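You operate a simulated robot arm through the tools that you are given. There is no shell and no other tool.

Carry out the task below with a simulated robot arm. There is one attempt and no reset: what you move stays moved.

JOB
Put the connector that the cream card names in the green box and close it up.
Fine: fit the lid, then turn both catches over it.

Only the result counts: the job must be done as asked and must still hold three seconds after the hand-in. Knocking over, shifting, dropping, spilling or breaking anything else fails it. A push-on lid holds only when it is set on centred and level and pressed home; a screw cap is set on level and turned clockwise until tight.

ROBOT AND FRAMES
A 6-joint arm with a two-finger gripper, fixed in place. Base frame: the origin is at the foot of the arm, x ahead of it, y to its left, z up; the work surface is at about z = 0.85. Readings come in m, rad, newtons and seconds.
It reaches about 1.298 m from its shoulder. Its first joint turns from -2.601 to 2.601 rad. Payload 1.57 kg.
The tool frame sits at the grasp point between the pads (the TCP): z along the fingers, y along the line on which they close. The tips reach 0.021 m beyond it. Largest opening 0.07 m; the body of the gripper starts 0.05 m behind the TCP.
Orientation is that of the tool frame in the base frame, as [roll, pitch, yaw] about the fixed x, y, z axes, in that order (R = Rz(yaw) Ry(pitch) Rx(roll)). With the fingers straight down and closing along the base's y, the tool's x points along the base's -x, its y along +y and its z along -z.

CONTROLS
- The arm moves only by the tool apply_moves. Its argument "increments" is a list of rows, each a list of 7 numbers: the shift along the tool's x, y, z in m, then the turn, a rotation vector about the tool's x, y, z in rad, then the closure, from 0 (fully open) to 1 (shut). In form: [[tx, ty, tz, ax, ay, az, fingers], ...]. A call has 1 to 20 rows; each row shifts and turns the commanded pose from where the row before left it, along the tool's axes as they then stand. A row lasts 0.2 s, in which the tool goes at most 0.05 m and 0.15 rad; a call with a longer step from one row to the next is refused whole, and so is a gripper value outside its range. A pose out of reach is approached as far as the arm can. The call stops where the force on the tool passes 60 N (or 10 N more than at its start, if that is more) or the arm is blocked; 0.2 s more then pass. Each finger halts on what it meets, pressing with about 30 N; the grip force reading is that of the motor and also rises with nothing between the fingers. The clock runs only during rows and for 0.2 s after the last one: add rows that do not move to give the fingers time. The reply holds the time, the measured pose of the TCP, the force on the tool along the base axes, the opening and the grip force, in the units named above and with some noise, with the torque about the TCP (base axes, N m) and any sound that the robot's microphone picked up.
- Cameras (640 x 400 px; columns grow to the right, rows downward): "scene" is fixed at [0.0506, -0.6477, 1.4466]; the picture's right is [-0.29, -0.96, 0.00], its down [-0.78, 0.24, -0.58] and it looks along [0.55, -0.17, -0.82] (base axes); focal length 255 px, centre (320, 200). "wrist" rides on the gripper at [0.079, 0.004, -0.081] in the tool frame; the picture's right is [-0.05, 1.00, 0.00], its down [-0.67, -0.04, -0.74] and it looks along [-0.74, -0.04, 0.67] (tool axes); focal length 256 px, centre (320, 200). There is no depth. A picture from a camera that has moved, and an enlarged one, comes with that camera's place and axes in the base frame and with its lens.
- grab_frame(camera): a new picture of that camera. The clock stands still meanwhile.
- move_column(by): slides the trunk up (or, below 0, down) by that many m; the arm rides with it, the base frame stays. It gives what a move gives, with no picture.
- zoom(camera, box): a new picture of the part [left, top, right, bottom] of that camera's present view, enlarged. The clock stands still meanwhile.
- sign_off(): hands the job in; it is judged then, once.

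Places have to be worked out from the pictures, the camera data and where the tool is seen. Open the gripper and draw the arm clear of the work before you hand the job in, unless the task says otherwise.

The tools are called after ">>>" by a JSON object that holds its "fn" and its "kwargs". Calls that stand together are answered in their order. apply_moves: Moves the arm, as the interface text tells. Its arguments: {"type":"object","properties":{"increments":{"type":"array","items":{"type":"array","items":{"type":"number"}}}},"required":["increments"]} The other tools are called the same way: move_column (by) slides the trunk up or down; grab_frame (camera) takes a picture; zoom (camera, box) takes an enlarged picture of a part of a camera's view; sign_off () hands the job in.

At the start:

```text
time: 0.0
tool_pos: [0.2215, -0.6362, 1.2388]
tcp_rot: [3.141, 0.0, 3.14]
wrist_force: [-0.4, -0.4, 1.0]
wrist_torque: [-0.01, 0.01, -0.02]
gripper_width: 0.0702
finger_force: 0.1
trunk travel left (down, up): [-0.92, 0.05]
```

scene: 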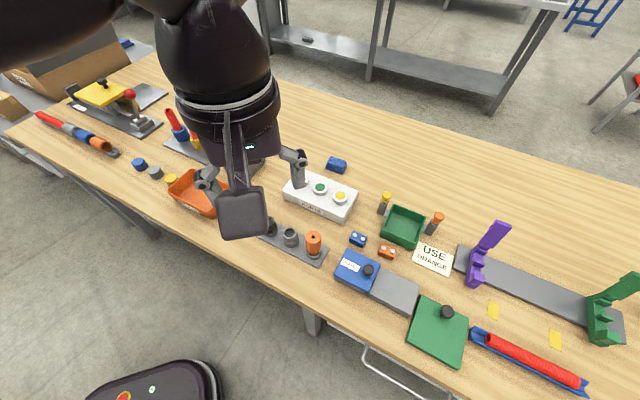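
wrist: 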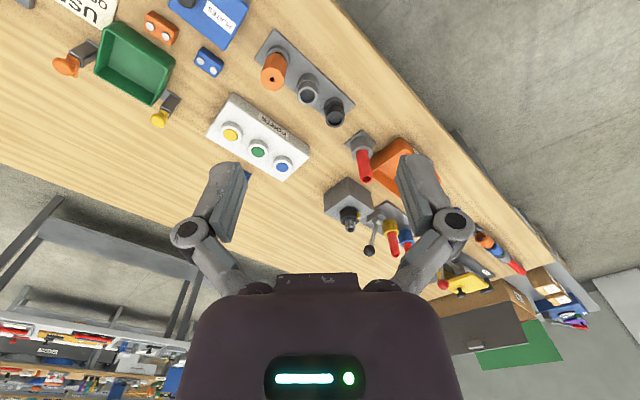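

The card beside the green box seems to read "USE ORANGE". I'll zoom in on the green box, card, connectors and lid to be sure.

>>> {"fn": "zoom", "kwargs": {"camera": "scene", "box": [330, 170, 490, 270]}}

>>> {"fn": "zoom", "kwargs": {"camera": "scene", "box": [320, 230, 480, 370]}}

>>> {"fn": "zoom", "kwargs": {"camera": "wrist", "box": [40, 0, 260, 140]}}

```text
4.00 times, centred on (410, 220) of scene
camera zoom: at [0.0506, -0.6477, 1.4466], right [-0.29, -0.96, 0.0], down [-0.78, 0.24, -0.58], along [0.55, -0.17, -0.82], focal length 1021 px, centre (-40, 120)
```

zoom: 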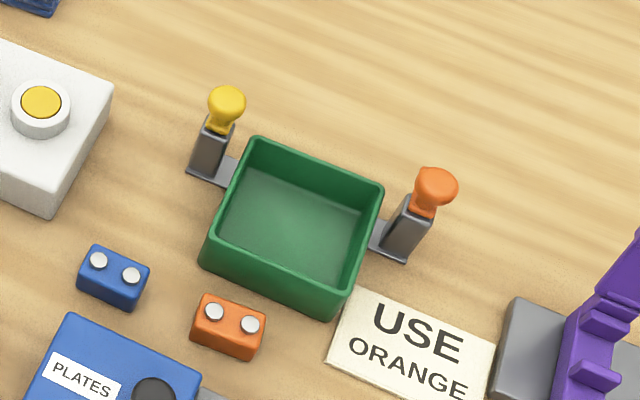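

```text
2.86 times, centred on (400, 300) of scene
camera zoom: at [0.0506, -0.6477, 1.4466], right [-0.29, -0.96, 0.0], down [-0.78, 0.24, -0.58], along [0.55, -0.17, -0.82], focal length 729 px, centre (91, -86)
```

zoom: 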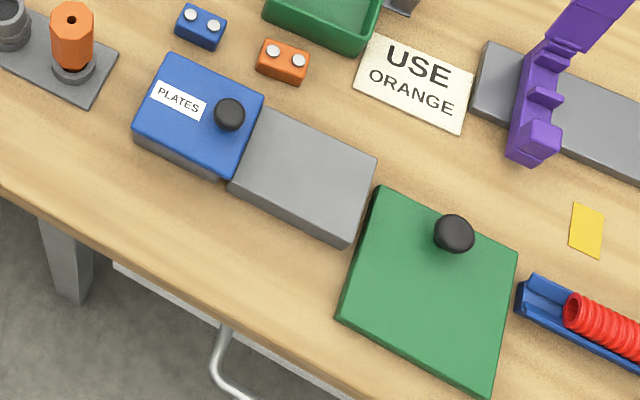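

```text
2.86 times, centred on (150, 70) of wrist
camera zoom: at [0.1435, -0.6319, 1.3195], right [0.05, 1.0, 0.0], down [0.67, -0.04, 0.74], along [0.74, -0.04, -0.67], focal length 731 px, centre (806, 571)
```

zoom: 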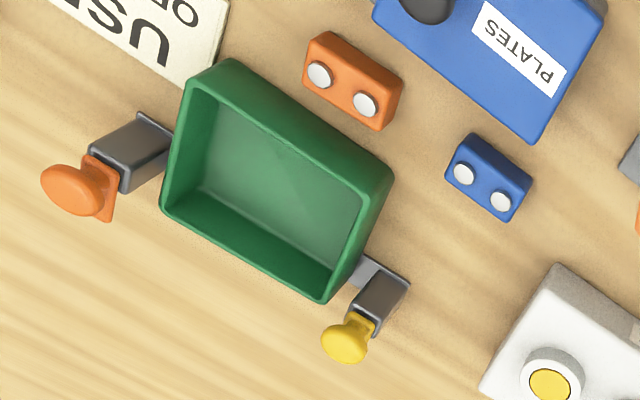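

The card says USE ORANGE, so the target is the orange two-pin block next to the green box. I estimate the box at about (0.29, -0.95) and the lid at about (0.06, -0.90). I'll move the wrist camera nearer, staying high, to see the catches better.

>>> {"fn": "apply_moves", "kwargs": {"increments": [[0.01, -0.045, 0.0, 0, 0, 0, 0], [0.01, -0.045, 0.0, 0, 0, 0, 0], [0.01, -0.045, 0.0, 0, 0, 0, 0], [0.01, -0.045, 0.01, 0, 0, 0, 0], [0.01, -0.045, 0.02, 0, 0, 0, 0], [0.01, -0.045, 0.02, 0, 0, 0, 0], [0, 0, 0, 0, 0, 0, 0], [0, 0, 0, 0, 0, 0, 0]]}}

```text
refused: row 5 steps farther than a row can; nothing moved
```

A row was slightly too long; I'll shorten the steps.

>>> {"fn": "apply_moves", "kwargs": {"increments": [[0.01, -0.045, 0.0, 0, 0, 0, 0], [0.01, -0.045, 0.0, 0, 0, 0, 0], [0.01, -0.045, 0.0, 0, 0, 0, 0], [0.01, -0.045, 0.01, 0, 0, 0, 0], [0.01, -0.042, 0.02, 0, 0, 0, 0], [0.01, -0.042, 0.02, 0, 0, 0, 0], [0, 0, 0, 0, 0, 0, 0], [0, 0, 0, 0, 0, 0, 0]]}}

>>> {"fn": "grab_frame", "kwargs": {"camera": "wrist"}}

>>> {"fn": "grab_frame", "kwargs": {"camera": "scene"}}

```text
time: 1.8
tool_pos: [0.1628, -0.9014, 1.238]
tcp_rot: [3.142, -0.001, 3.141]
wrist_force: [0.5, 0.8, 0.1]
wrist_torque: [0.0, 0.03, 0.0]
gripper_width: 0.0698
finger_force: 0.0
out of reach, approached as far as the arm can: row 4, 5, 6
trunk travel left (down, up): [-0.92, 0.05]
```

```text
taken
camera wrist: at [0.0833, -0.8964, 1.319], right [0.05, 1.0, 0.0], down [0.67, -0.04, 0.74], along [0.74, -0.04, -0.67], focal length 256 px, centre (320, 200)
```

wrist: 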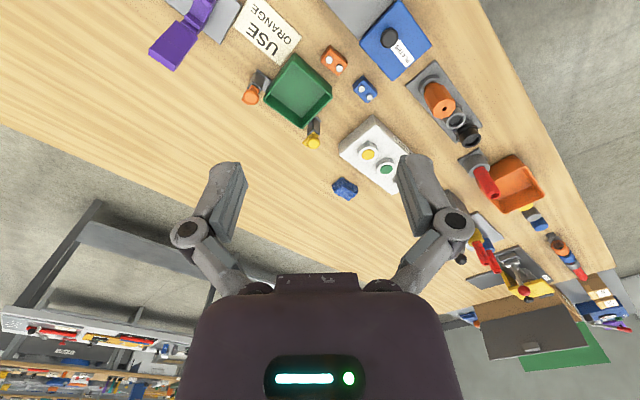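

```text
taken
```

scene: 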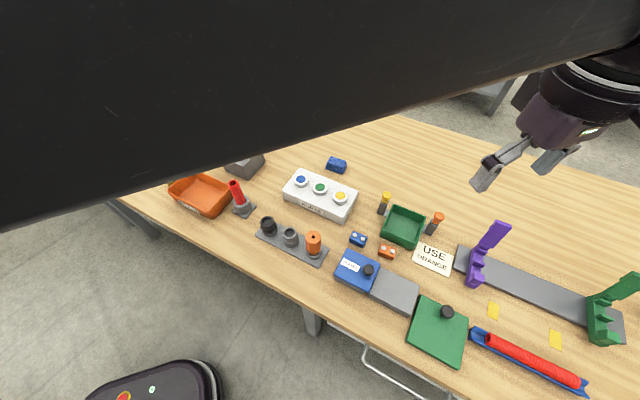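

Rows 4–6 were out of reach downward, so the shoulder is probably too high. I'll lower the trunk by 0.2 m. The TCP would come to about z=1.04, above everything near it.

>>> {"fn": "move_column", "kwargs": {"by": -0.2}}

>>> {"fn": "grab_frame", "kwargs": {"camera": "wrist"}}

>>> {"fn": "grab_frame", "kwargs": {"camera": "scene"}}

```text
time: 4.0
tool_pos: [0.1648, -0.8997, 1.0377]
tcp_rot: [-3.14, 0.0, 3.141]
wrist_force: [0.0, -0.2, 0.0]
wrist_torque: [-0.01, 0.0, 0.0]
gripper_width: 0.07
finger_force: 0.0
trunk travel left (down, up): [-0.72, 0.25]
```

```text
taken
camera wrist: at [0.0837, -0.8957, 1.1195], right [0.05, 1.0, 0.0], down [0.67, -0.04, 0.74], along [0.74, -0.04, -0.67], focal length 256 px, centre (320, 200)
```

wrist: 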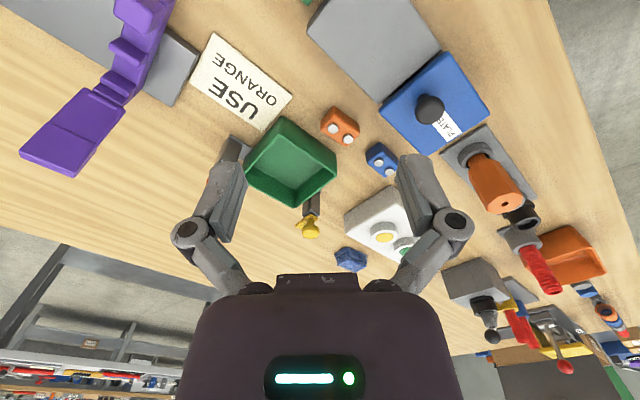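

```text
taken
```

scene: 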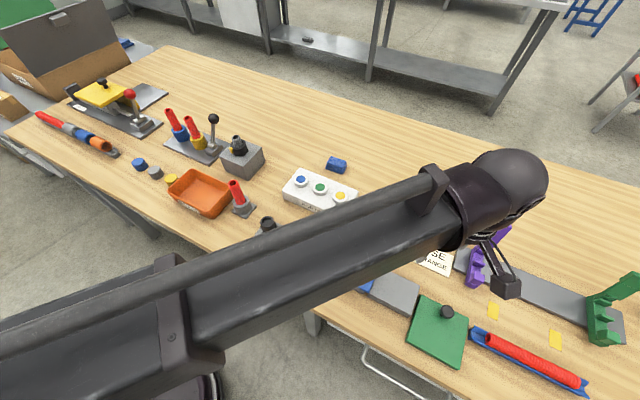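

The box is now in the wrist view but close to the fingers. I'll move over it so the box sits in the upper middle of the wrist picture.

>>> {"fn": "apply_moves", "kwargs": {"increments": [[-0.03, -0.02, 0.0, 0, 0, 0, 0], [-0.03, -0.02, 0.0, 0, 0, 0, 0], [-0.03, -0.01, 0.0, 0, 0, 0, 0], [0, 0, 0, 0, 0, 0, 0]]}}

>>> {"fn": "grab_frame", "kwargs": {"camera": "wrist"}}

>>> {"fn": "zoom", "kwargs": {"camera": "wrist", "box": [220, 20, 420, 145]}}

```text
time: 5.0
tool_pos: [0.2546, -0.9493, 1.0381]
tcp_rot: [3.141, 0.001, 3.139]
wrist_force: [-0.7, 0.1, 0.3]
wrist_torque: [-0.01, 0.0, 0.01]
gripper_width: 0.07
finger_force: 0.0
trunk travel left (down, up): [-0.72, 0.25]
```

```text
taken
camera wrist: at [0.1745, -0.9452, 1.1195], right [0.05, 1.0, 0.0], down [0.67, -0.04, 0.74], along [0.74, -0.04, -0.67], focal length 256 px, centre (320, 200)
```

wrist: 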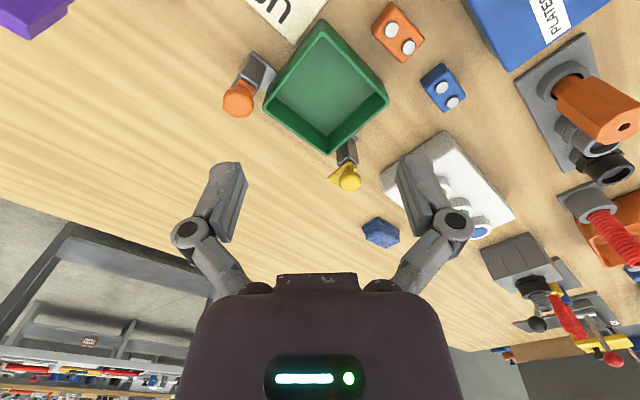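

```text
3.20 times, centred on (320, 82) of wrist
camera zoom: at [0.1745, -0.9452, 1.1195], right [0.05, 1.0, 0.0], down [0.67, -0.04, 0.74], along [0.74, -0.04, -0.67], focal length 819 px, centre (320, 576)
```

zoom: 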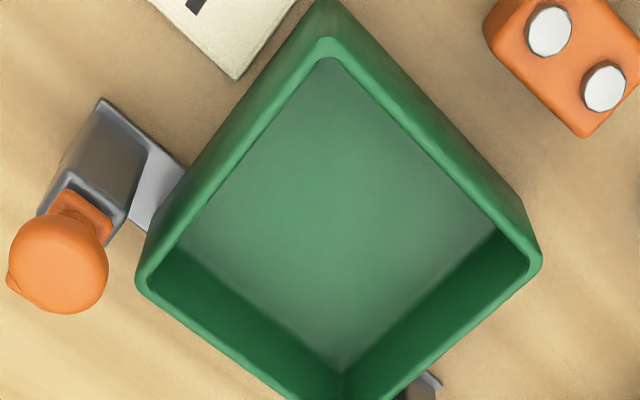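

Now zoom on each catch to understand how it turns.

>>> {"fn": "zoom", "kwargs": {"camera": "wrist", "box": [308, 125, 388, 200]}}

>>> {"fn": "zoom", "kwargs": {"camera": "wrist", "box": [205, 45, 285, 125]}}

>>> {"fn": "zoom", "kwargs": {"camera": "wrist", "box": [360, 0, 480, 115]}}

```text
5.33 times, centred on (348, 162) of wrist
camera zoom: at [0.1745, -0.9452, 1.1195], right [0.05, 1.0, 0.0], down [0.67, -0.04, 0.74], along [0.74, -0.04, -0.67], focal length 1365 px, centre (171, 400)
```

zoom: 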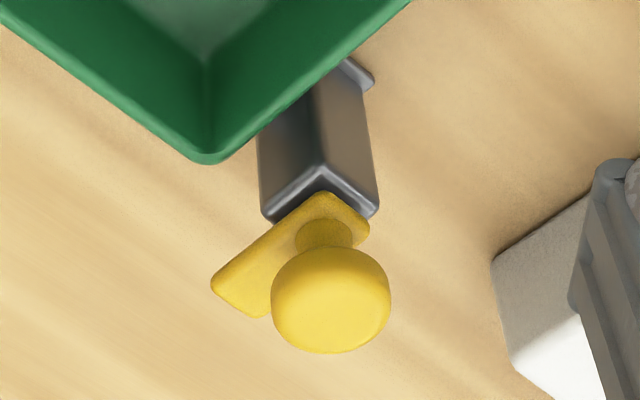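

```text
5.00 times, centred on (245, 85) of wrist
camera zoom: at [0.1745, -0.9452, 1.1195], right [0.05, 1.0, 0.0], down [0.67, -0.04, 0.74], along [0.74, -0.04, -0.67], focal length 1280 px, centre (695, 775)
```

zoom: 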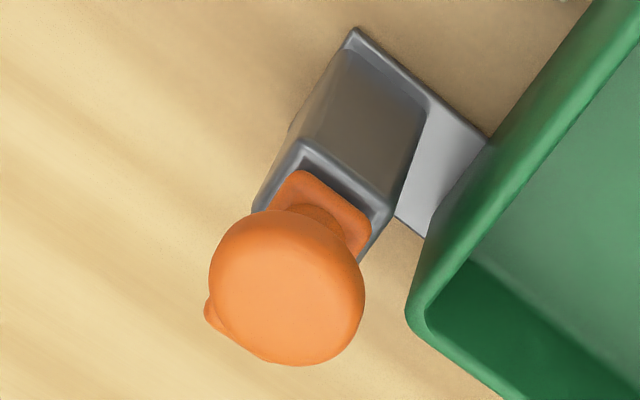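

```text
3.48 times, centred on (420, 58) of wrist
camera zoom: at [0.1745, -0.9452, 1.1195], right [0.05, 1.0, 0.0], down [0.67, -0.04, 0.74], along [0.74, -0.04, -0.67], focal length 890 px, centre (-28, 696)
```

zoom: 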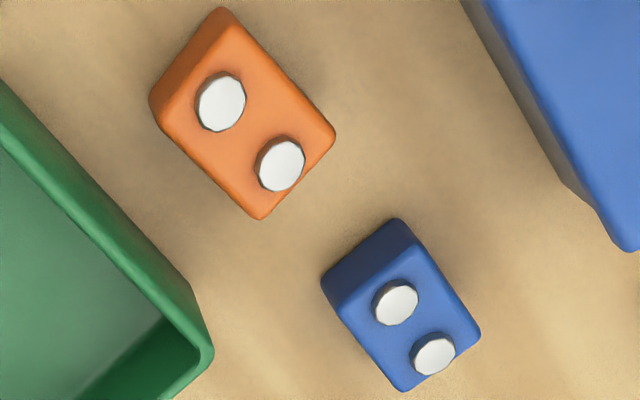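

The catches are flat tongues on posts, each with a round knob at the pivot. Both tongues point away along the box sides, so each needs about a 90° turn toward the box. I put the box centre near (0.297, -0.947) with its rim at about z=0.88. Next I'll look at the lid from close up.

>>> {"fn": "apply_moves", "kwargs": {"increments": [[0.04, 0.008, 0.0, 0, 0, 0, 0], [0.04, 0.008, 0.0, 0, 0, 0, 0], [0.04, 0.008, 0.0, 0, 0, 0, 0], [0.04, 0.008, 0.0, 0, 0, 0, 0], [0.04, 0.008, 0.0, 0, 0, 0, 0], [0.04, 0.005, 0.0, 0, 0, 0, 0], [0, 0, 0, 0, 0, 0, 0]]}}

>>> {"fn": "grab_frame", "kwargs": {"camera": "wrist"}}

>>> {"fn": "grab_frame", "kwargs": {"camera": "scene"}}

```text
time: 6.6
tool_pos: [0.0134, -0.9075, 1.0386]
tcp_rot: [-3.141, -0.001, -3.14]
wrist_force: [1.0, -1.3, 0.6]
wrist_torque: [0.0, -0.03, 0.0]
gripper_width: 0.0698
finger_force: 0.1
trunk travel left (down, up): [-0.72, 0.25]
```

```text
taken
camera wrist: at [-0.0656, -0.9014, 1.1194], right [0.05, 1.0, 0.0], down [0.67, -0.03, 0.74], along [0.74, -0.04, -0.67], focal length 256 px, centre (320, 200)
```

wrist: 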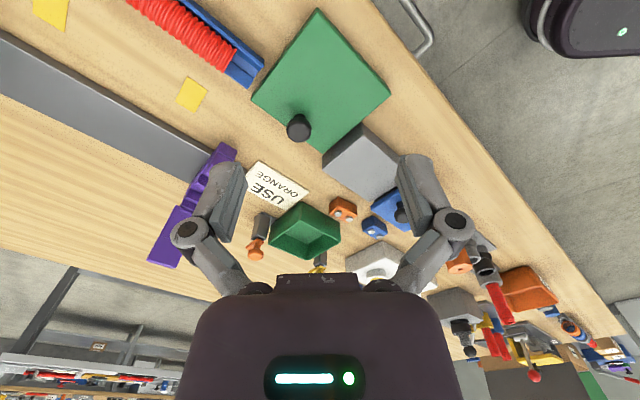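

```text
taken
```

scene: 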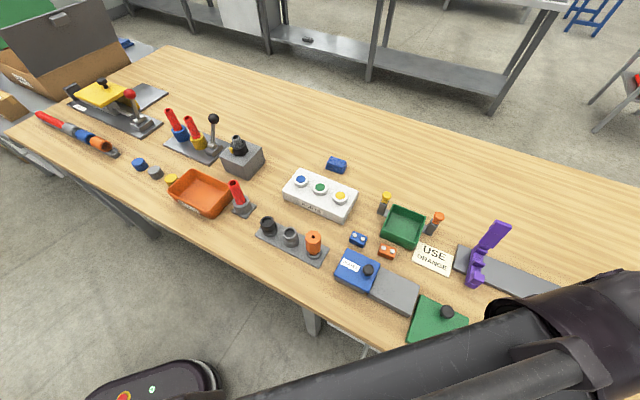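

The lid's knob does look off-centre. I'll zoom in for measurements.

>>> {"fn": "zoom", "kwargs": {"camera": "wrist", "box": [240, 0, 400, 160]}}

>>> {"fn": "zoom", "kwargs": {"camera": "scene", "box": [370, 180, 450, 260]}}

>>> {"fn": "zoom", "kwargs": {"camera": "wrist", "box": [240, 190, 350, 275]}}

```text
2.50 times, centred on (320, 80) of wrist
camera zoom: at [-0.0656, -0.9014, 1.1194], right [0.05, 1.0, 0.0], down [0.67, -0.03, 0.74], along [0.74, -0.04, -0.67], focal length 640 px, centre (320, 500)
```

zoom: 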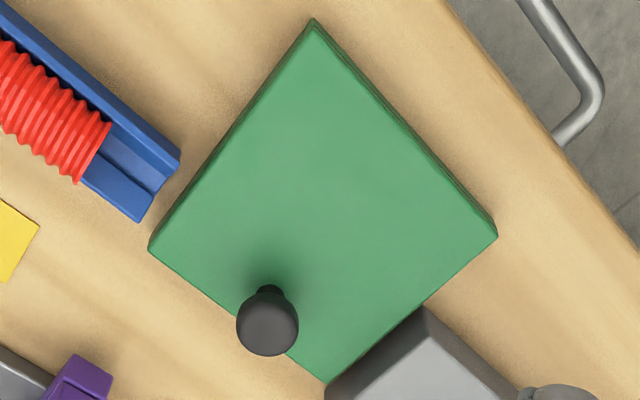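

```text
5.00 times, centred on (410, 220) of scene
camera zoom: at [0.0506, -0.6477, 1.4466], right [-0.29, -0.96, 0.0], down [-0.78, 0.24, -0.58], along [0.55, -0.17, -0.82], focal length 1276 px, centre (-130, 100)
```

zoom: 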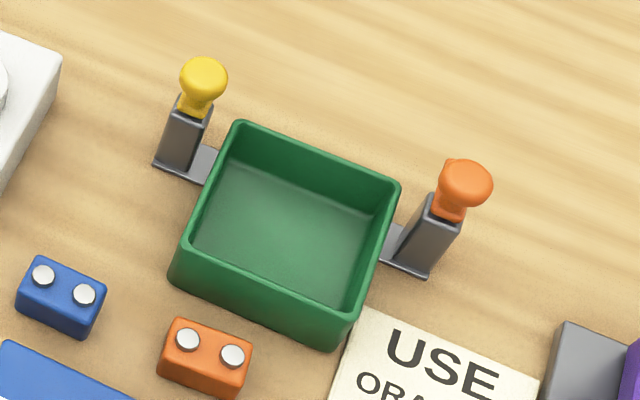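

```text
4.71 times, centred on (295, 232) of wrist
camera zoom: at [-0.0656, -0.9014, 1.1194], right [0.05, 1.0, 0.0], down [0.67, -0.03, 0.74], along [0.74, -0.04, -0.67], focal length 1205 px, centre (438, 47)
```

zoom: 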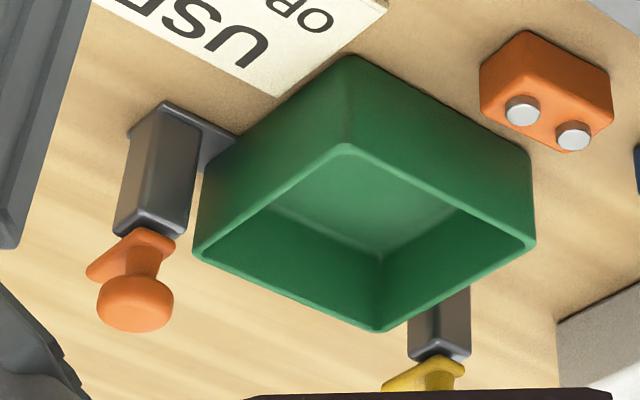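

Measurements so far:
- **Lid:** about 0.10 m square, top at z≈0.87, centre near (0.056, -0.9085). Its knob is off-centre by about 0.036 m toward (+x,-y), at about (0.0836, -0.9315).
- **Catch pivots:** orange near (0.277, -1.020), yellow near (0.369, -0.9225), with heads at z≈0.915.
- **Orange connector:** near (0.248, -0.880).

I'll go above the connector and turn the hand 45° so the fingers close across its short side.

>>> {"fn": "apply_moves", "kwargs": {"increments": [[-0.04, 0.005, 0.0, 0, 0, 0, 0], [-0.04, 0.005, 0.0, 0, 0, 0, 0], [-0.04, 0.005, 0.0, 0, 0, 0, 0], [-0.04, 0.005, 0.0, 0, 0, 0, 0], [-0.04, 0.005, 0.0, 0, 0, 0, 0], [-0.035, 0.003, 0.0, 0, 0, 0, 0], [0, 0, 0, 0, 0, -0.1309, 0], [0, 0, 0, 0, 0, -0.1309, 0], [0, 0, 0, 0, 0, -0.1309, 0], [0, 0, 0, 0, 0, -0.1309, 0], [0, 0, 0, 0, 0, -0.1309, 0], [0, 0, 0, 0, 0, -0.1309, 0], [0, 0, 0, 0, 0, 0, 0], [0, 0, 0, 0, 0, 0, 0]]}}

>>> {"fn": "grab_frame", "kwargs": {"camera": "wrist"}}

>>> {"fn": "grab_frame", "kwargs": {"camera": "scene"}}

```text
time: 9.6
tool_pos: [0.2487, -0.8771, 1.0376]
tcp_rot: [-3.141, 0.001, -2.354]
wrist_force: [-0.2, -1.1, 0.9]
wrist_torque: [-0.02, -0.01, 0.0]
gripper_width: 0.0699
finger_force: 0.0
trunk travel left (down, up): [-0.72, 0.25]
```

```text
taken
camera wrist: at [0.1889, -0.9301, 1.1194], right [-0.67, 0.74, 0.0], down [0.5, 0.45, 0.74], along [0.55, 0.5, -0.67], focal length 256 px, centre (320, 200)
```

wrist: 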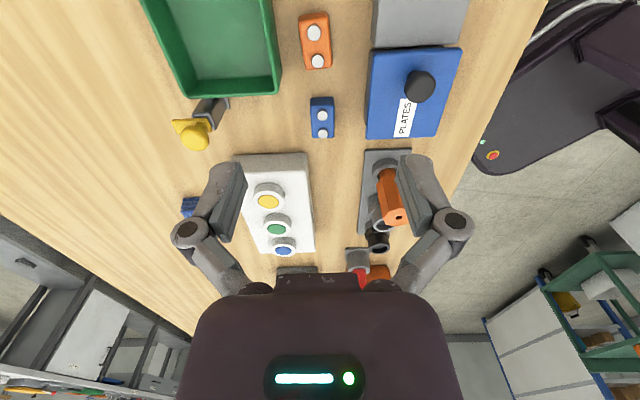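

```text
taken
```

scene: 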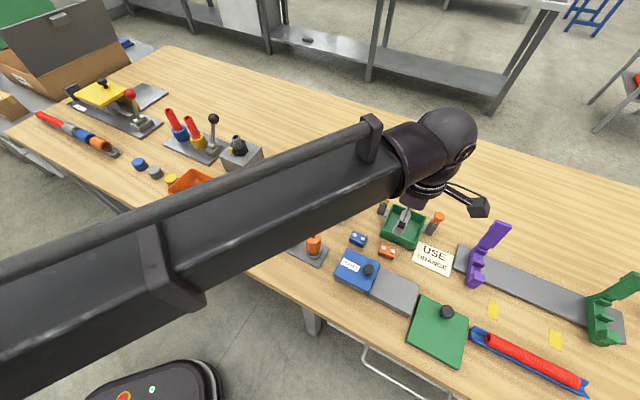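

The wrist view is now aligned with the box and connector. I'll zoom in to measure the connector's position and angle.

>>> {"fn": "zoom", "kwargs": {"camera": "wrist", "box": [270, 0, 360, 80]}}

>>> {"fn": "zoom", "kwargs": {"camera": "wrist", "box": [130, 0, 290, 160]}}

```text
5.00 times, centred on (315, 40) of wrist
camera zoom: at [0.1889, -0.9301, 1.1194], right [-0.67, 0.74, 0.0], down [0.5, 0.45, 0.74], along [0.55, 0.5, -0.67], focal length 1280 px, centre (345, 1000)
```

zoom: 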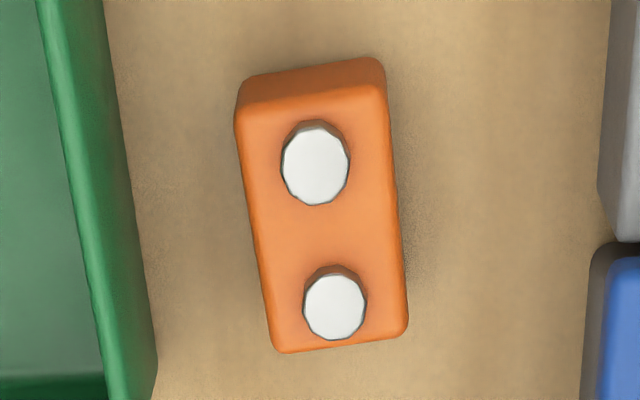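

```text
2.50 times, centred on (210, 80) of wrist
camera zoom: at [0.1889, -0.9301, 1.1194], right [-0.67, 0.74, 0.0], down [0.5, 0.45, 0.74], along [0.55, 0.5, -0.67], focal length 640 px, centre (595, 500)
```

zoom: 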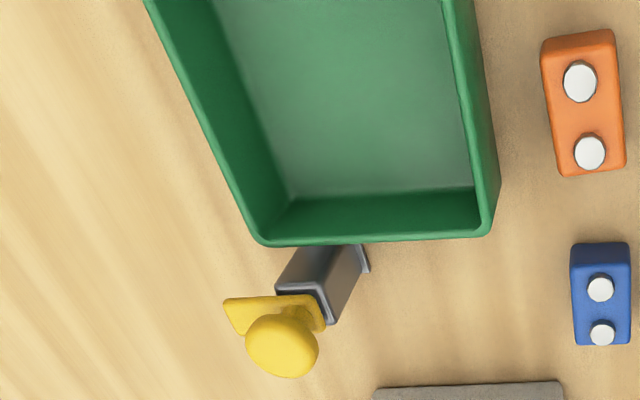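

The connector measures about 0.038 × 0.024 m, lies at about 50°, and is centred at (0.2487, -0.8813). I'll shift over it, turn 5° more, narrow the fingers to about 0.046 m so they clear the box wall, and come down partway.

>>> {"fn": "apply_moves", "kwargs": {"increments": [[0.0026, -0.0035, 0.0, 0, 0, -0.0873, 0.343], [0, 0, 0.03, 0, 0, 0, 0.343], [0, 0, 0.03, 0, 0, 0, 0.343], [0, 0, 0.02, 0, 0, 0, 0.343], [0, 0, 0, 0, 0, 0, 0.343]]}}

>>> {"fn": "grab_frame", "kwargs": {"camera": "wrist"}}

```text
time: 10.8
tool_pos: [0.249, -0.8815, 1.0388]
tcp_rot: [-3.141, -0.002, -2.269]
wrist_force: [-0.1, -1.2, 0.9]
wrist_torque: [-0.02, -0.02, 0.02]
gripper_width: 0.0461
finger_force: 0.1
out of reach, approached as far as the arm can: row 2, 3, 4
trunk travel left (down, up): [-0.72, 0.25]
```

```text
taken
camera wrist: at [0.1942, -0.9391, 1.1195], right [-0.73, 0.68, 0.0], down [0.46, 0.49, 0.74], along [0.51, 0.54, -0.67], focal length 256 px, centre (320, 200)
```

wrist: 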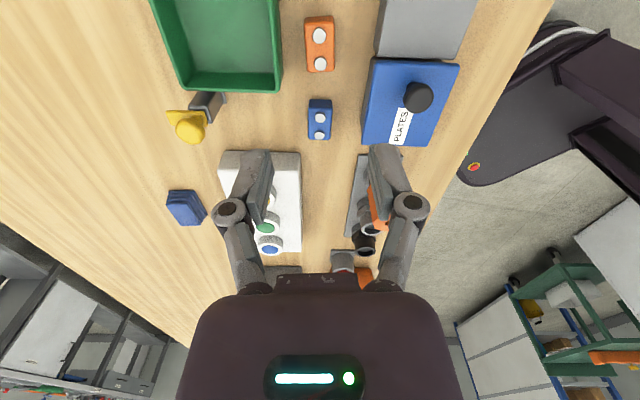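

The arm can't go lower at this trunk height, so I'll raise the arm 0.15 m and drop the trunk 0.25 m, which gives it downward range.

>>> {"fn": "apply_moves", "kwargs": {"increments": [[0, 0, -0.04, 0, 0, 0, 0.343], [0, 0, -0.04, 0, 0, 0, 0.343], [0, 0, -0.04, 0, 0, 0, 0.343], [0, 0, -0.03, 0, 0, 0, 0.343], [0, 0, 0, 0, 0, 0, 0.343]]}}

>>> {"fn": "move_column", "kwargs": {"by": -0.25}}

>>> {"fn": "grab_frame", "kwargs": {"camera": "wrist"}}

>>> {"fn": "grab_frame", "kwargs": {"camera": "scene"}}

```text
time: 12.0
tool_pos: [0.248, -0.8816, 1.0395]
tcp_rot: [-3.14, 0.0, -2.269]
wrist_force: [0.1, 0.1, -0.7]
wrist_torque: [0.01, 0.03, 0.0]
gripper_width: 0.0461
finger_force: 0.1
out of reach, approached as far as the arm can: row 1, 2, 3, 4
trunk travel left (down, up): [-0.72, 0.25]
```

```text
time: 13.7
tool_pos: [0.2476, -0.88, 0.8674]
tcp_rot: [-3.137, -0.005, -2.272]
wrist_force: [0.9, -2.6, 65.8]
wrist_torque: [0.14, -0.15, -0.13]
gripper_width: 0.0461
finger_force: 30.6
trunk travel left (down, up): [-0.543, 0.427]
stopped: the force on the tool passed its limit at 115 N (the readings are from after the stop); the commanded pose is now the measured one
```

```text
taken
camera wrist: at [0.1918, -0.9357, 0.9484], right [-0.73, 0.68, -0.01], down [0.46, 0.49, 0.74], along [0.51, 0.54, -0.67], focal length 256 px, centre (320, 200)
```

wrist: 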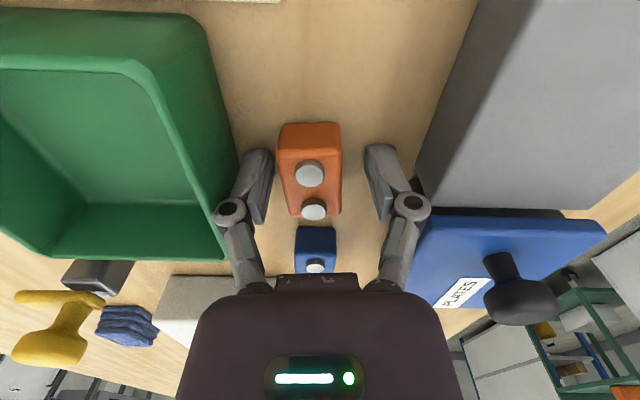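

```text
taken
```

scene: 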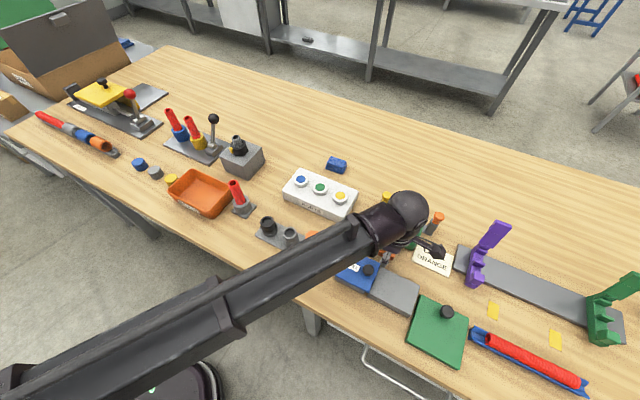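

The arm reported both up and down as out of reach, so height is set by the trunk alone, and the fingertips touched the table at TCP z≈0.867. The picture shows the fingers straddling the orange connector with nothing disturbed. I'll raise the trunk 8 mm to take the load off before gripping.

>>> {"fn": "move_column", "kwargs": {"by": 0.008}}

```text
time: 14.2
tool_pos: [0.2474, -0.8819, 0.8694]
tcp_rot: [-3.14, -0.001, -2.271]
wrist_force: [-3.8, 5.5, -1.9]
wrist_torque: [-0.07, -0.01, 0.07]
gripper_width: 0.0417
finger_force: 0.0
trunk travel left (down, up): [-0.551, 0.419]
```

There's a lateral force of about 6.7 N and the opening reads 0.042. I'll check the picture for finger contact with the box wall or connector.

>>> {"fn": "grab_frame", "kwargs": {"camera": "wrist"}}

>>> {"fn": "zoom", "kwargs": {"camera": "wrist", "box": [190, 110, 450, 270]}}

```text
taken
camera wrist: at [0.1923, -0.9393, 0.9509], right [-0.73, 0.68, 0.0], down [0.46, 0.49, 0.74], along [0.51, 0.54, -0.67], focal length 256 px, centre (320, 200)
```

wrist: 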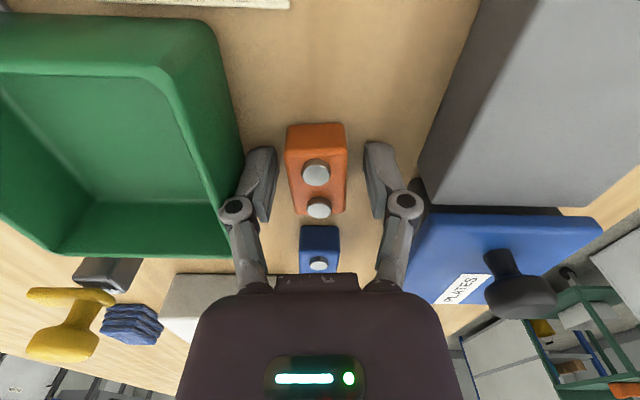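

```text
2.46 times, centred on (320, 190) of wrist
camera zoom: at [0.1923, -0.9393, 0.9509], right [-0.73, 0.68, 0.0], down [0.46, 0.49, 0.74], along [0.51, 0.54, -0.67], focal length 630 px, centre (320, 225)
```

zoom: 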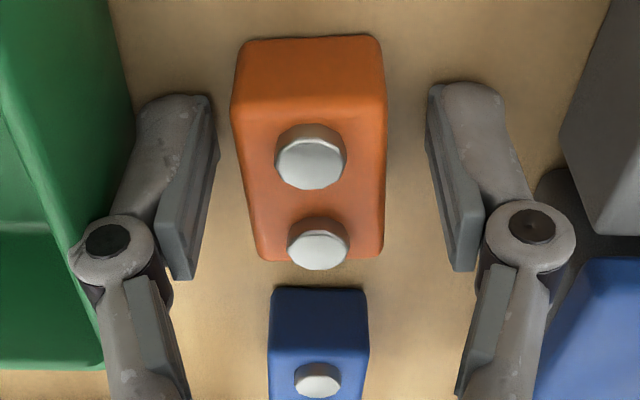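

The left finger's knuckle seems to be brushing the box side. Closing partway will pull it off the wall and remove that force.

>>> {"fn": "apply_moves", "kwargs": {"increments": [[0, 0, 0, 0, 0, 0, 0.45], [0, 0, 0, 0, 0, 0, 0.5], [0, 0, 0, 0, 0, 0, 0.5]]}}

```text
time: 15.1
tool_pos: [0.2472, -0.8825, 0.8702]
tcp_rot: [-3.14, -0.003, -2.27]
wrist_force: [-0.3, 0.6, -0.3]
wrist_torque: [0.02, 0.0, 0.02]
gripper_width: 0.0351
finger_force: 0.0
trunk travel left (down, up): [-0.551, 0.419]
```

The lateral force is gone. I'll lift 4 mm so the tips are clear of the table.

>>> {"fn": "move_column", "kwargs": {"by": 0.004}}

>>> {"fn": "zoom", "kwargs": {"camera": "wrist", "box": [190, 110, 450, 270]}}

>>> {"fn": "grab_frame", "kwargs": {"camera": "wrist"}}

```text
time: 15.6
tool_pos: [0.248, -0.8829, 0.874]
tcp_rot: [-3.141, -0.002, -2.271]
wrist_force: [0.9, 0.5, 0.1]
wrist_torque: [-0.02, 0.02, -0.01]
gripper_width: 0.0353
finger_force: 0.0
trunk travel left (down, up): [-0.555, 0.415]
```

```text
2.46 times, centred on (320, 190) of wrist
camera zoom: at [0.1928, -0.9395, 0.955], right [-0.73, 0.68, 0.0], down [0.46, 0.49, 0.74], along [0.51, 0.54, -0.67], focal length 630 px, centre (320, 225)
```

zoom: 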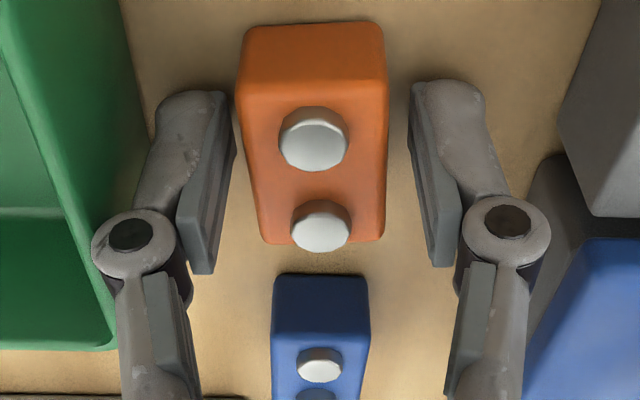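

```text
taken
camera wrist: at [0.1928, -0.9395, 0.955], right [-0.73, 0.68, 0.0], down [0.46, 0.49, 0.74], along [0.51, 0.54, -0.67], focal length 256 px, centre (320, 200)
```

wrist: 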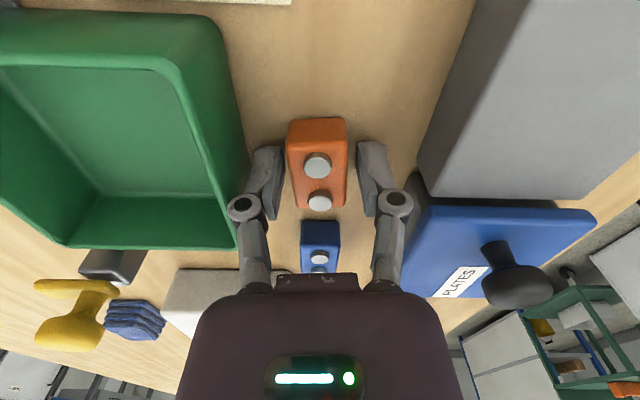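

The connector sits between the pads, about 1.5 mm nearer the left one. I'll centre on it and close.

>>> {"fn": "apply_moves", "kwargs": {"increments": [[0, -0.0015, 0, 0, 0, 0, 0.5], [0, 0, 0, 0, 0, 0, 0.7], [0, 0, 0, 0, 0, 0, 1.0], [0, 0, 0, 0, 0, 0, 1.0], [0, 0, 0, 0, 0, 0, 1.0]]}}

>>> {"fn": "zoom", "kwargs": {"camera": "wrist", "box": [190, 90, 450, 250]}}

```text
time: 16.8
tool_pos: [0.2489, -0.8838, 0.875]
tcp_rot: [-3.14, -0.001, -2.269]
wrist_force: [-0.2, -0.1, 1.1]
wrist_torque: [0.04, -0.02, 0.02]
gripper_width: 0.0251
finger_force: 29.9
trunk travel left (down, up): [-0.555, 0.415]
```

```text
2.46 times, centred on (320, 170) of wrist
camera zoom: at [0.1938, -0.9405, 0.9551], right [-0.73, 0.68, 0.0], down [0.46, 0.49, 0.74], along [0.51, 0.54, -0.67], focal length 630 px, centre (320, 274)
```

zoom: 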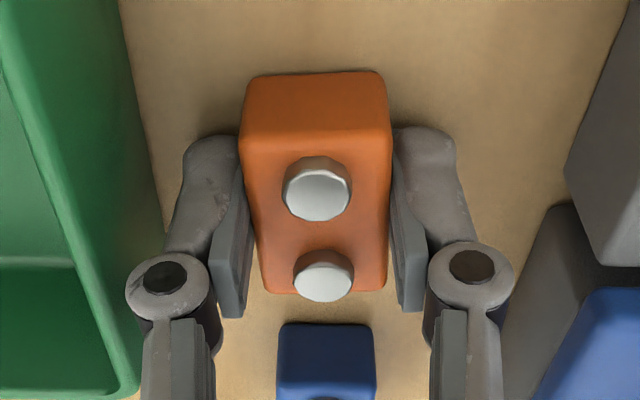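

Gripped at 0.025 m with full force. I'll lift 9 cm with the trunk.

>>> {"fn": "move_column", "kwargs": {"by": 0.09}}

>>> {"fn": "grab_frame", "kwargs": {"camera": "wrist"}}

```text
time: 18.0
tool_pos: [0.2489, -0.8844, 0.9647]
tcp_rot: [-3.14, -0.003, -2.27]
wrist_force: [-0.1, 0.7, 0.1]
wrist_torque: [-0.01, 0.02, 0.02]
gripper_width: 0.0247
finger_force: 29.9
trunk travel left (down, up): [-0.645, 0.325]
```

```text
taken
camera wrist: at [0.1938, -0.9407, 1.0449], right [-0.73, 0.68, 0.0], down [0.46, 0.49, 0.74], along [0.51, 0.54, -0.67], focal length 256 px, centre (320, 200)
```

wrist: 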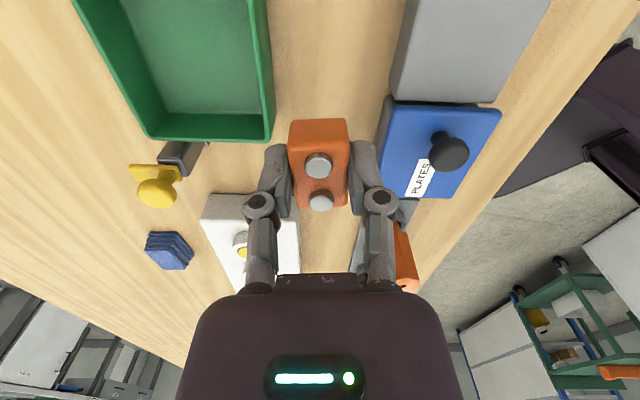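

The connector is held cleanly off the table. I'll carry it over the box centre (0.300, -0.9465) and turn back to 45° to line up with the box.

>>> {"fn": "apply_moves", "kwargs": {"increments": [[0.005, -0.027, 0, 0, 0, 0, 1.0], [0.005, -0.027, 0, 0, 0, 0, 1.0], [0.0051, -0.0253, 0, 0, 0, 0, 1.0], [0, 0, 0, 0, 0, 0.0873, 1.0], [0, 0, 0, 0, 0, 0, 1.0], [0, 0, 0, 0, 0, 0, 1.0]]}}

>>> {"fn": "grab_frame", "kwargs": {"camera": "wrist"}}

>>> {"fn": "grab_frame", "kwargs": {"camera": "scene"}}

```text
time: 19.4
tool_pos: [0.3005, -0.9458, 0.9638]
tcp_rot: [-3.139, -0.003, -2.357]
wrist_force: [0.3, 0.1, 0.0]
wrist_torque: [-0.03, 0.0, -0.04]
gripper_width: 0.025
finger_force: 30.1
trunk travel left (down, up): [-0.645, 0.325]
```

```text
taken
camera wrist: at [0.2406, -0.9979, 1.0449], right [-0.67, 0.74, 0.0], down [0.5, 0.45, 0.74], along [0.56, 0.5, -0.67], focal length 256 px, centre (320, 200)
```

wrist: 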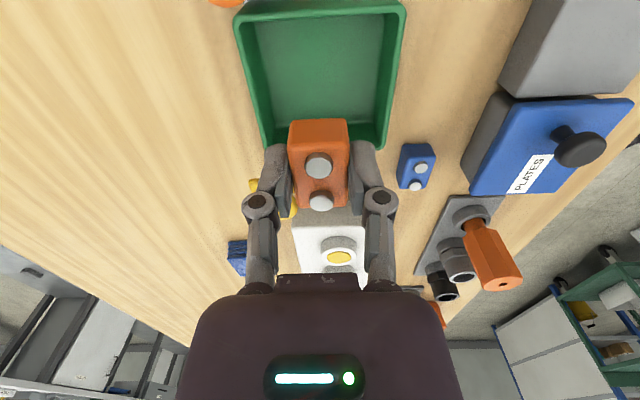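

```text
taken
```

scene: 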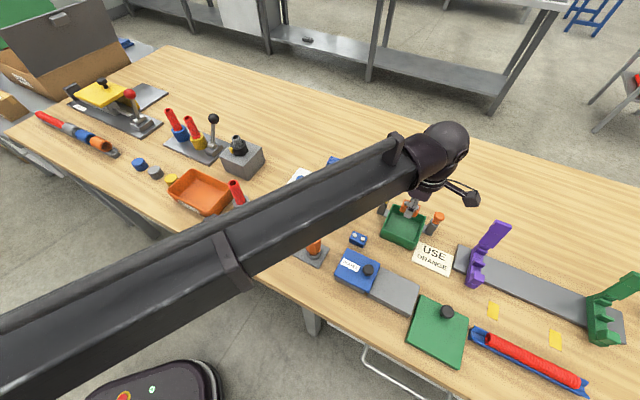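

The connector is centred over the box to within about 2 mm. I'll lower it with the trunk until it's just above the box floor.

>>> {"fn": "move_column", "kwargs": {"by": -0.081}}

>>> {"fn": "grab_frame", "kwargs": {"camera": "wrist"}}

```text
time: 20.6
tool_pos: [0.2997, -0.9466, 0.8831]
tcp_rot: [-3.14, -0.002, -2.359]
wrist_force: [-0.3, 0.6, -0.1]
wrist_torque: [0.03, -0.02, -0.03]
gripper_width: 0.0247
finger_force: 29.7
trunk travel left (down, up): [-0.564, 0.406]
```

```text
taken
camera wrist: at [0.2406, -0.9978, 0.9641], right [-0.67, 0.74, 0.0], down [0.5, 0.45, 0.74], along [0.55, 0.5, -0.67], focal length 256 px, centre (320, 200)
```

wrist: 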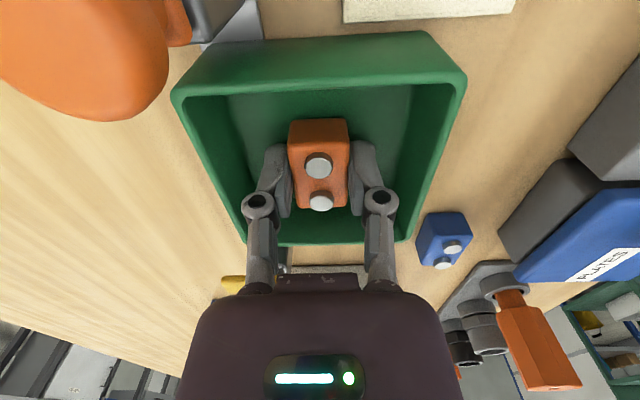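

The connector is inside the box with no contact yet, so I'll ease down 3 mm more.

>>> {"fn": "move_column", "kwargs": {"by": -0.003}}

```text
time: 21.1
tool_pos: [0.2995, -0.9458, 0.8797]
tcp_rot: [-3.14, -0.001, -2.358]
wrist_force: [0.4, 0.9, 0.4]
wrist_torque: [-0.01, 0.04, -0.01]
gripper_width: 0.0247
finger_force: 29.8
trunk travel left (down, up): [-0.561, 0.409]
```

Still free but nearly at the floor. I'll release gently with a limited opening so the fingers don't reach the walls.

>>> {"fn": "apply_moves", "kwargs": {"increments": [[0, 0, 0, 0, 0, 0, 0.6], [0, 0, 0, 0, 0, 0, 0.53], [0, 0, 0, 0, 0, 0, 0.5], [0, 0, 0, 0, 0, 0, 0.5]]}}

>>> {"fn": "grab_frame", "kwargs": {"camera": "wrist"}}

```text
time: 22.1
tool_pos: [0.3003, -0.9452, 0.8797]
tcp_rot: [-3.14, -0.002, -2.357]
wrist_force: [-0.2, -0.6, -0.4]
wrist_torque: [0.01, 0.0, 0.04]
gripper_width: 0.0353
finger_force: 0.1
trunk travel left (down, up): [-0.561, 0.409]
```

```text
taken
camera wrist: at [0.2406, -0.9978, 0.961], right [-0.67, 0.74, 0.0], down [0.5, 0.45, 0.74], along [0.55, 0.5, -0.67], focal length 256 px, centre (320, 200)
```

wrist: 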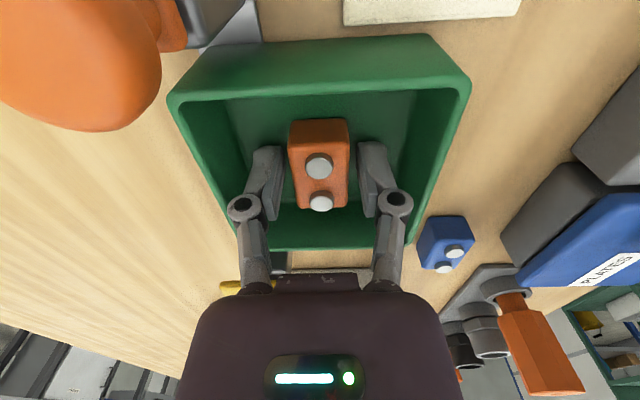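

The connector is released and resting in the box. I'll raise the trunk straight up 9 cm to clear it, then look.

>>> {"fn": "move_column", "kwargs": {"by": 0.13}}

>>> {"fn": "grab_frame", "kwargs": {"camera": "wrist"}}

```text
time: 23.7
tool_pos: [0.2998, -0.9466, 1.0089]
tcp_rot: [-3.139, -0.001, -2.359]
wrist_force: [-0.5, 0.6, 0.4]
wrist_torque: [0.02, 0.02, 0.01]
gripper_width: 0.0351
finger_force: 0.0
trunk travel left (down, up): [-0.691, 0.279]
```

```text
taken
camera wrist: at [0.2406, -0.9979, 1.0909], right [-0.67, 0.74, 0.0], down [0.5, 0.45, 0.74], along [0.55, 0.5, -0.67], focal length 256 px, centre (320, 200)
```

wrist: 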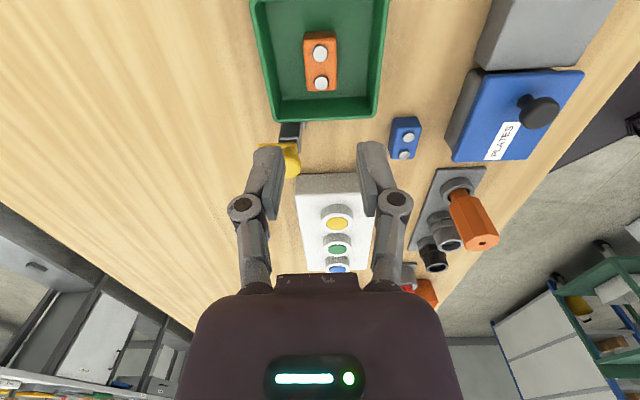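

The connector is lying in the box. I'll raise the hand and back off so I can see the whole box and both catches in one view for accurate measurement.

>>> {"fn": "move_column", "kwargs": {"by": 0.08}}

>>> {"fn": "apply_moves", "kwargs": {"increments": [[0.04, 0, 0, 0, 0, 0, 0.5], [0.02, 0, 0, 0, 0, 0, 0.2], [0, 0, 0, 0, 0, 0, 0.0], [0, 0, 0, 0, 0, 0, 0.0]]}}

>>> {"fn": "grab_frame", "kwargs": {"camera": "wrist"}}

>>> {"fn": "zoom", "kwargs": {"camera": "wrist", "box": [220, 10, 420, 150]}}

```text
time: 24.9
tool_pos: [0.3001, -0.9461, 1.0899]
tcp_rot: [-3.14, -0.003, -2.357]
wrist_force: [0.2, -0.5, 0.2]
wrist_torque: [0.03, 0.01, -0.02]
gripper_width: 0.0348
finger_force: 0.2
trunk travel left (down, up): [-0.771, 0.199]
```

```text
time: 25.9
tool_pos: [0.2563, -0.9898, 1.0895]
tcp_rot: [-3.139, -0.002, -2.356]
wrist_force: [0.6, -0.1, 0.3]
wrist_torque: [0.01, -0.02, 0.04]
gripper_width: 0.07
finger_force: 0.0
trunk travel left (down, up): [-0.771, 0.199]
```

```text
taken
camera wrist: at [0.1973, -1.0412, 1.171], right [-0.67, 0.74, 0.0], down [0.5, 0.45, 0.74], along [0.55, 0.5, -0.67], focal length 256 px, centre (320, 200)
```

wrist: 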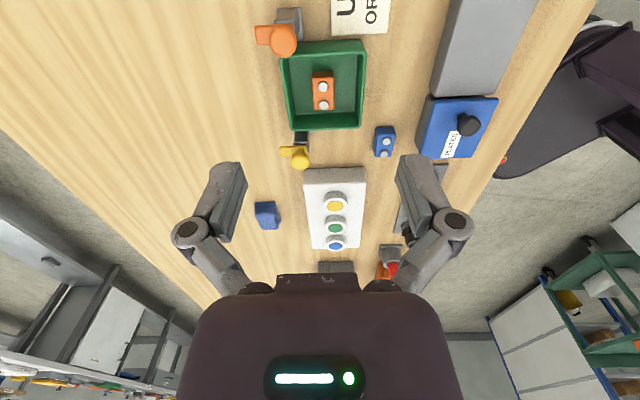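

```text
2.86 times, centred on (320, 80) of wrist
camera zoom: at [0.1973, -1.0412, 1.171], right [-0.67, 0.74, 0.0], down [0.5, 0.45, 0.74], along [0.55, 0.5, -0.67], focal length 731 px, centre (320, 543)
```

zoom: 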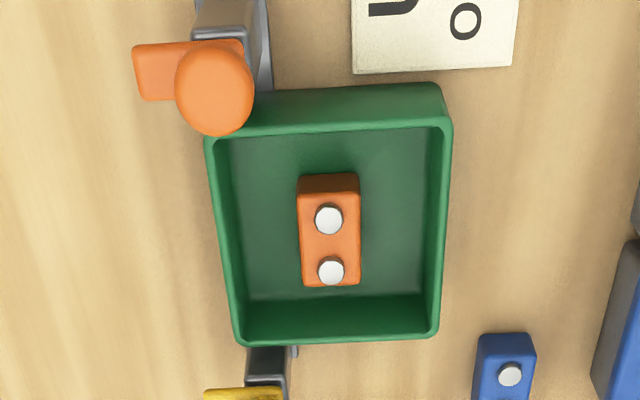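

The box is square to the hand at 45° (about 0.09 m outside) and centred near (0.300, -0.944). The orange pivot is about 0.069 m out and 0.034 m along from the box centre, and its tongue reaches about 0.027 m past the pivot. Next I'll go over the lid for a matching view.

>>> {"fn": "apply_moves", "kwargs": {"increments": [[0.024, 0.0333, 0, 0, 0, 0, 0.0], [0.024, 0.0333, 0, 0, 0, 0, 0.0], [0.024, 0.0333, 0, 0, 0, 0, 0.0], [0.024, 0.0333, 0, 0, 0, 0, 0.0], [0.024, 0.0333, 0, 0, 0, 0, 0.0], [0.024, 0.0333, 0, 0, 0, 0, 0.0], [0, 0, 0, 0, 0, 0, 0.0], [0, 0, 0, 0, 0, 0, 0.0]]}}

>>> {"fn": "grab_frame", "kwargs": {"camera": "wrist"}}

>>> {"fn": "zoom", "kwargs": {"camera": "wrist", "box": [220, 10, 420, 150]}}

```text
time: 27.7
tool_pos: [0.0179, -0.95, 1.0905]
tcp_rot: [-3.138, -0.001, -2.357]
wrist_force: [-0.7, -0.3, 0.4]
wrist_torque: [0.01, 0.01, 0.01]
gripper_width: 0.0701
finger_force: 0.1
trunk travel left (down, up): [-0.771, 0.199]
```

```text
taken
camera wrist: at [-0.0423, -1.0015, 1.171], right [-0.67, 0.74, 0.0], down [0.5, 0.45, 0.74], along [0.56, 0.5, -0.67], focal length 256 px, centre (320, 200)
```

wrist: 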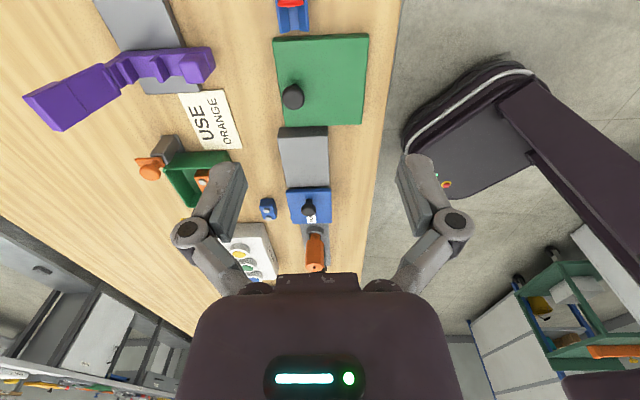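

```text
2.86 times, centred on (320, 80) of wrist
camera zoom: at [-0.0423, -1.0015, 1.171], right [-0.67, 0.74, 0.0], down [0.5, 0.45, 0.74], along [0.56, 0.5, -0.67], focal length 731 px, centre (320, 543)
```

zoom: 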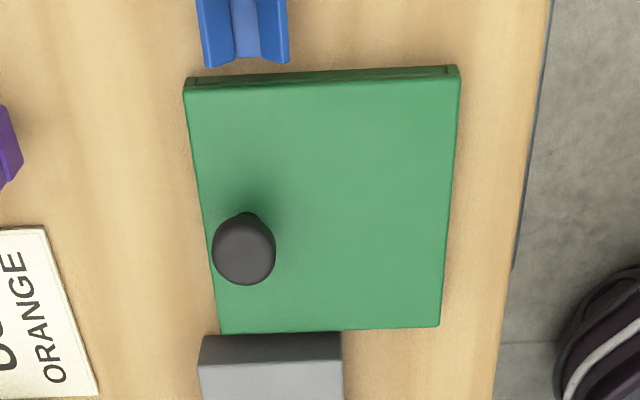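

The lid is square at about 44.3°, 0.10 m wide, and its knob is about 0.033 m off-centre toward -q (tool y negative). I'll zoom in on the lid's near edge to see the underside structure.

>>> {"fn": "zoom", "kwargs": {"camera": "wrist", "box": [270, 20, 380, 60]}}

>>> {"fn": "zoom", "kwargs": {"camera": "scene", "box": [400, 290, 480, 375]}}

>>> {"fn": "zoom", "kwargs": {"camera": "wrist", "box": [270, 70, 350, 140]}}

```text
5.82 times, centred on (325, 40) of wrist
camera zoom: at [-0.0423, -1.0015, 1.171], right [-0.67, 0.74, 0.0], down [0.5, 0.45, 0.74], along [0.56, 0.5, -0.67], focal length 1489 px, centre (291, 1131)
```

zoom: 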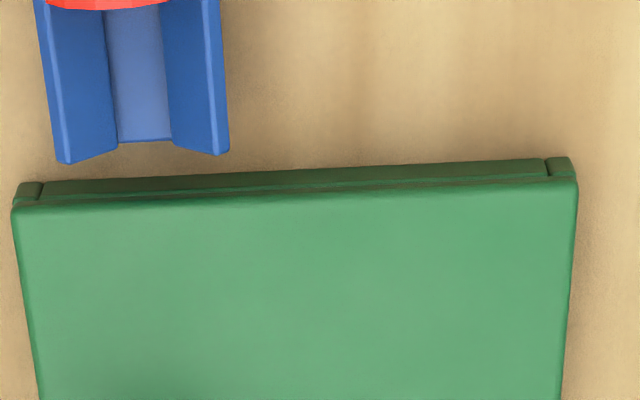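

```text
4.71 times, centred on (440, 332) of scene
camera zoom: at [0.0506, -0.6477, 1.4466], right [-0.29, -0.96, 0.0], down [-0.78, 0.24, -0.58], along [0.55, -0.17, -0.82], focal length 1201 px, centre (-245, -424)
```

zoom: 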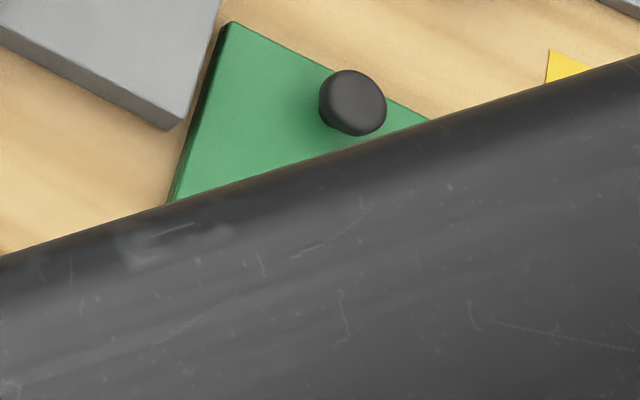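

```text
5.71 times, centred on (310, 105) of wrist
camera zoom: at [-0.0423, -1.0015, 1.171], right [-0.67, 0.74, 0.0], down [0.5, 0.45, 0.74], along [0.56, 0.5, -0.67], focal length 1463 px, centre (377, 743)
```

zoom: 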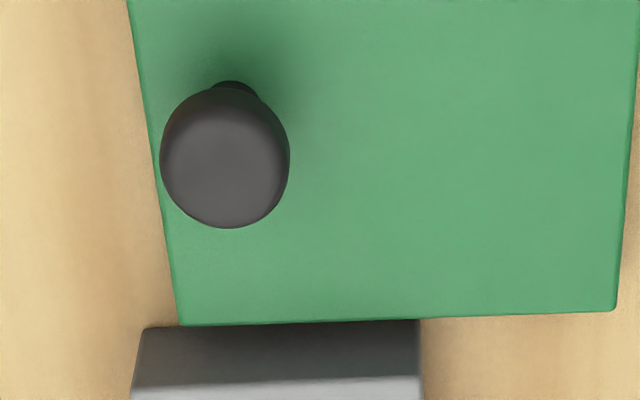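

The lid is a cap with a roughly 5 mm skirt that fits around the box's outside, so I need millimetre alignment. I'll hold still and re-read the pose a few times to average out sensor noise before computing the carry.

>>> {"fn": "apply_moves", "kwargs": {"increments": [[0, 0, 0, 0, 0, 0, 0], [0, 0, 0, 0, 0, 0, 0]]}}

>>> {"fn": "apply_moves", "kwargs": {"increments": [[0, 0, 0, 0, 0, 0, 0]]}}

>>> {"fn": "apply_moves", "kwargs": {"increments": [[0, 0, 0, 0, 0, 0, 0]]}}

>>> {"fn": "apply_moves", "kwargs": {"increments": [[0, 0, 0, 0, 0, 0, 0]]}}

```text
time: 28.3
tool_pos: [0.0172, -0.9497, 1.0904]
tcp_rot: [-3.14, 0.0, -2.358]
wrist_force: [-0.3, 0.8, 0.0]
wrist_torque: [-0.01, 0.02, 0.05]
gripper_width: 0.07
finger_force: 0.1
trunk travel left (down, up): [-0.771, 0.199]
```

```text
time: 28.7
tool_pos: [0.0186, -0.9496, 1.0906]
tcp_rot: [-3.138, -0.002, -2.358]
wrist_force: [1.2, 0.2, 0.1]
wrist_torque: [0.0, 0.01, -0.03]
gripper_width: 0.07
finger_force: 0.1
trunk travel left (down, up): [-0.771, 0.199]
```

```text
time: 29.1
tool_pos: [0.0177, -0.95, 1.0896]
tcp_rot: [-3.138, -0.002, -2.359]
wrist_force: [0.0, -0.2, -0.1]
wrist_torque: [0.01, -0.01, 0.0]
gripper_width: 0.07
finger_force: 0.1
trunk travel left (down, up): [-0.771, 0.199]
```

```text
time: 29.5
tool_pos: [0.0181, -0.9496, 1.0901]
tcp_rot: [-3.138, -0.001, -2.357]
wrist_force: [0.0, 0.2, -0.2]
wrist_torque: [-0.01, 0.01, -0.02]
gripper_width: 0.0698
finger_force: 0.1
trunk travel left (down, up): [-0.771, 0.199]
```

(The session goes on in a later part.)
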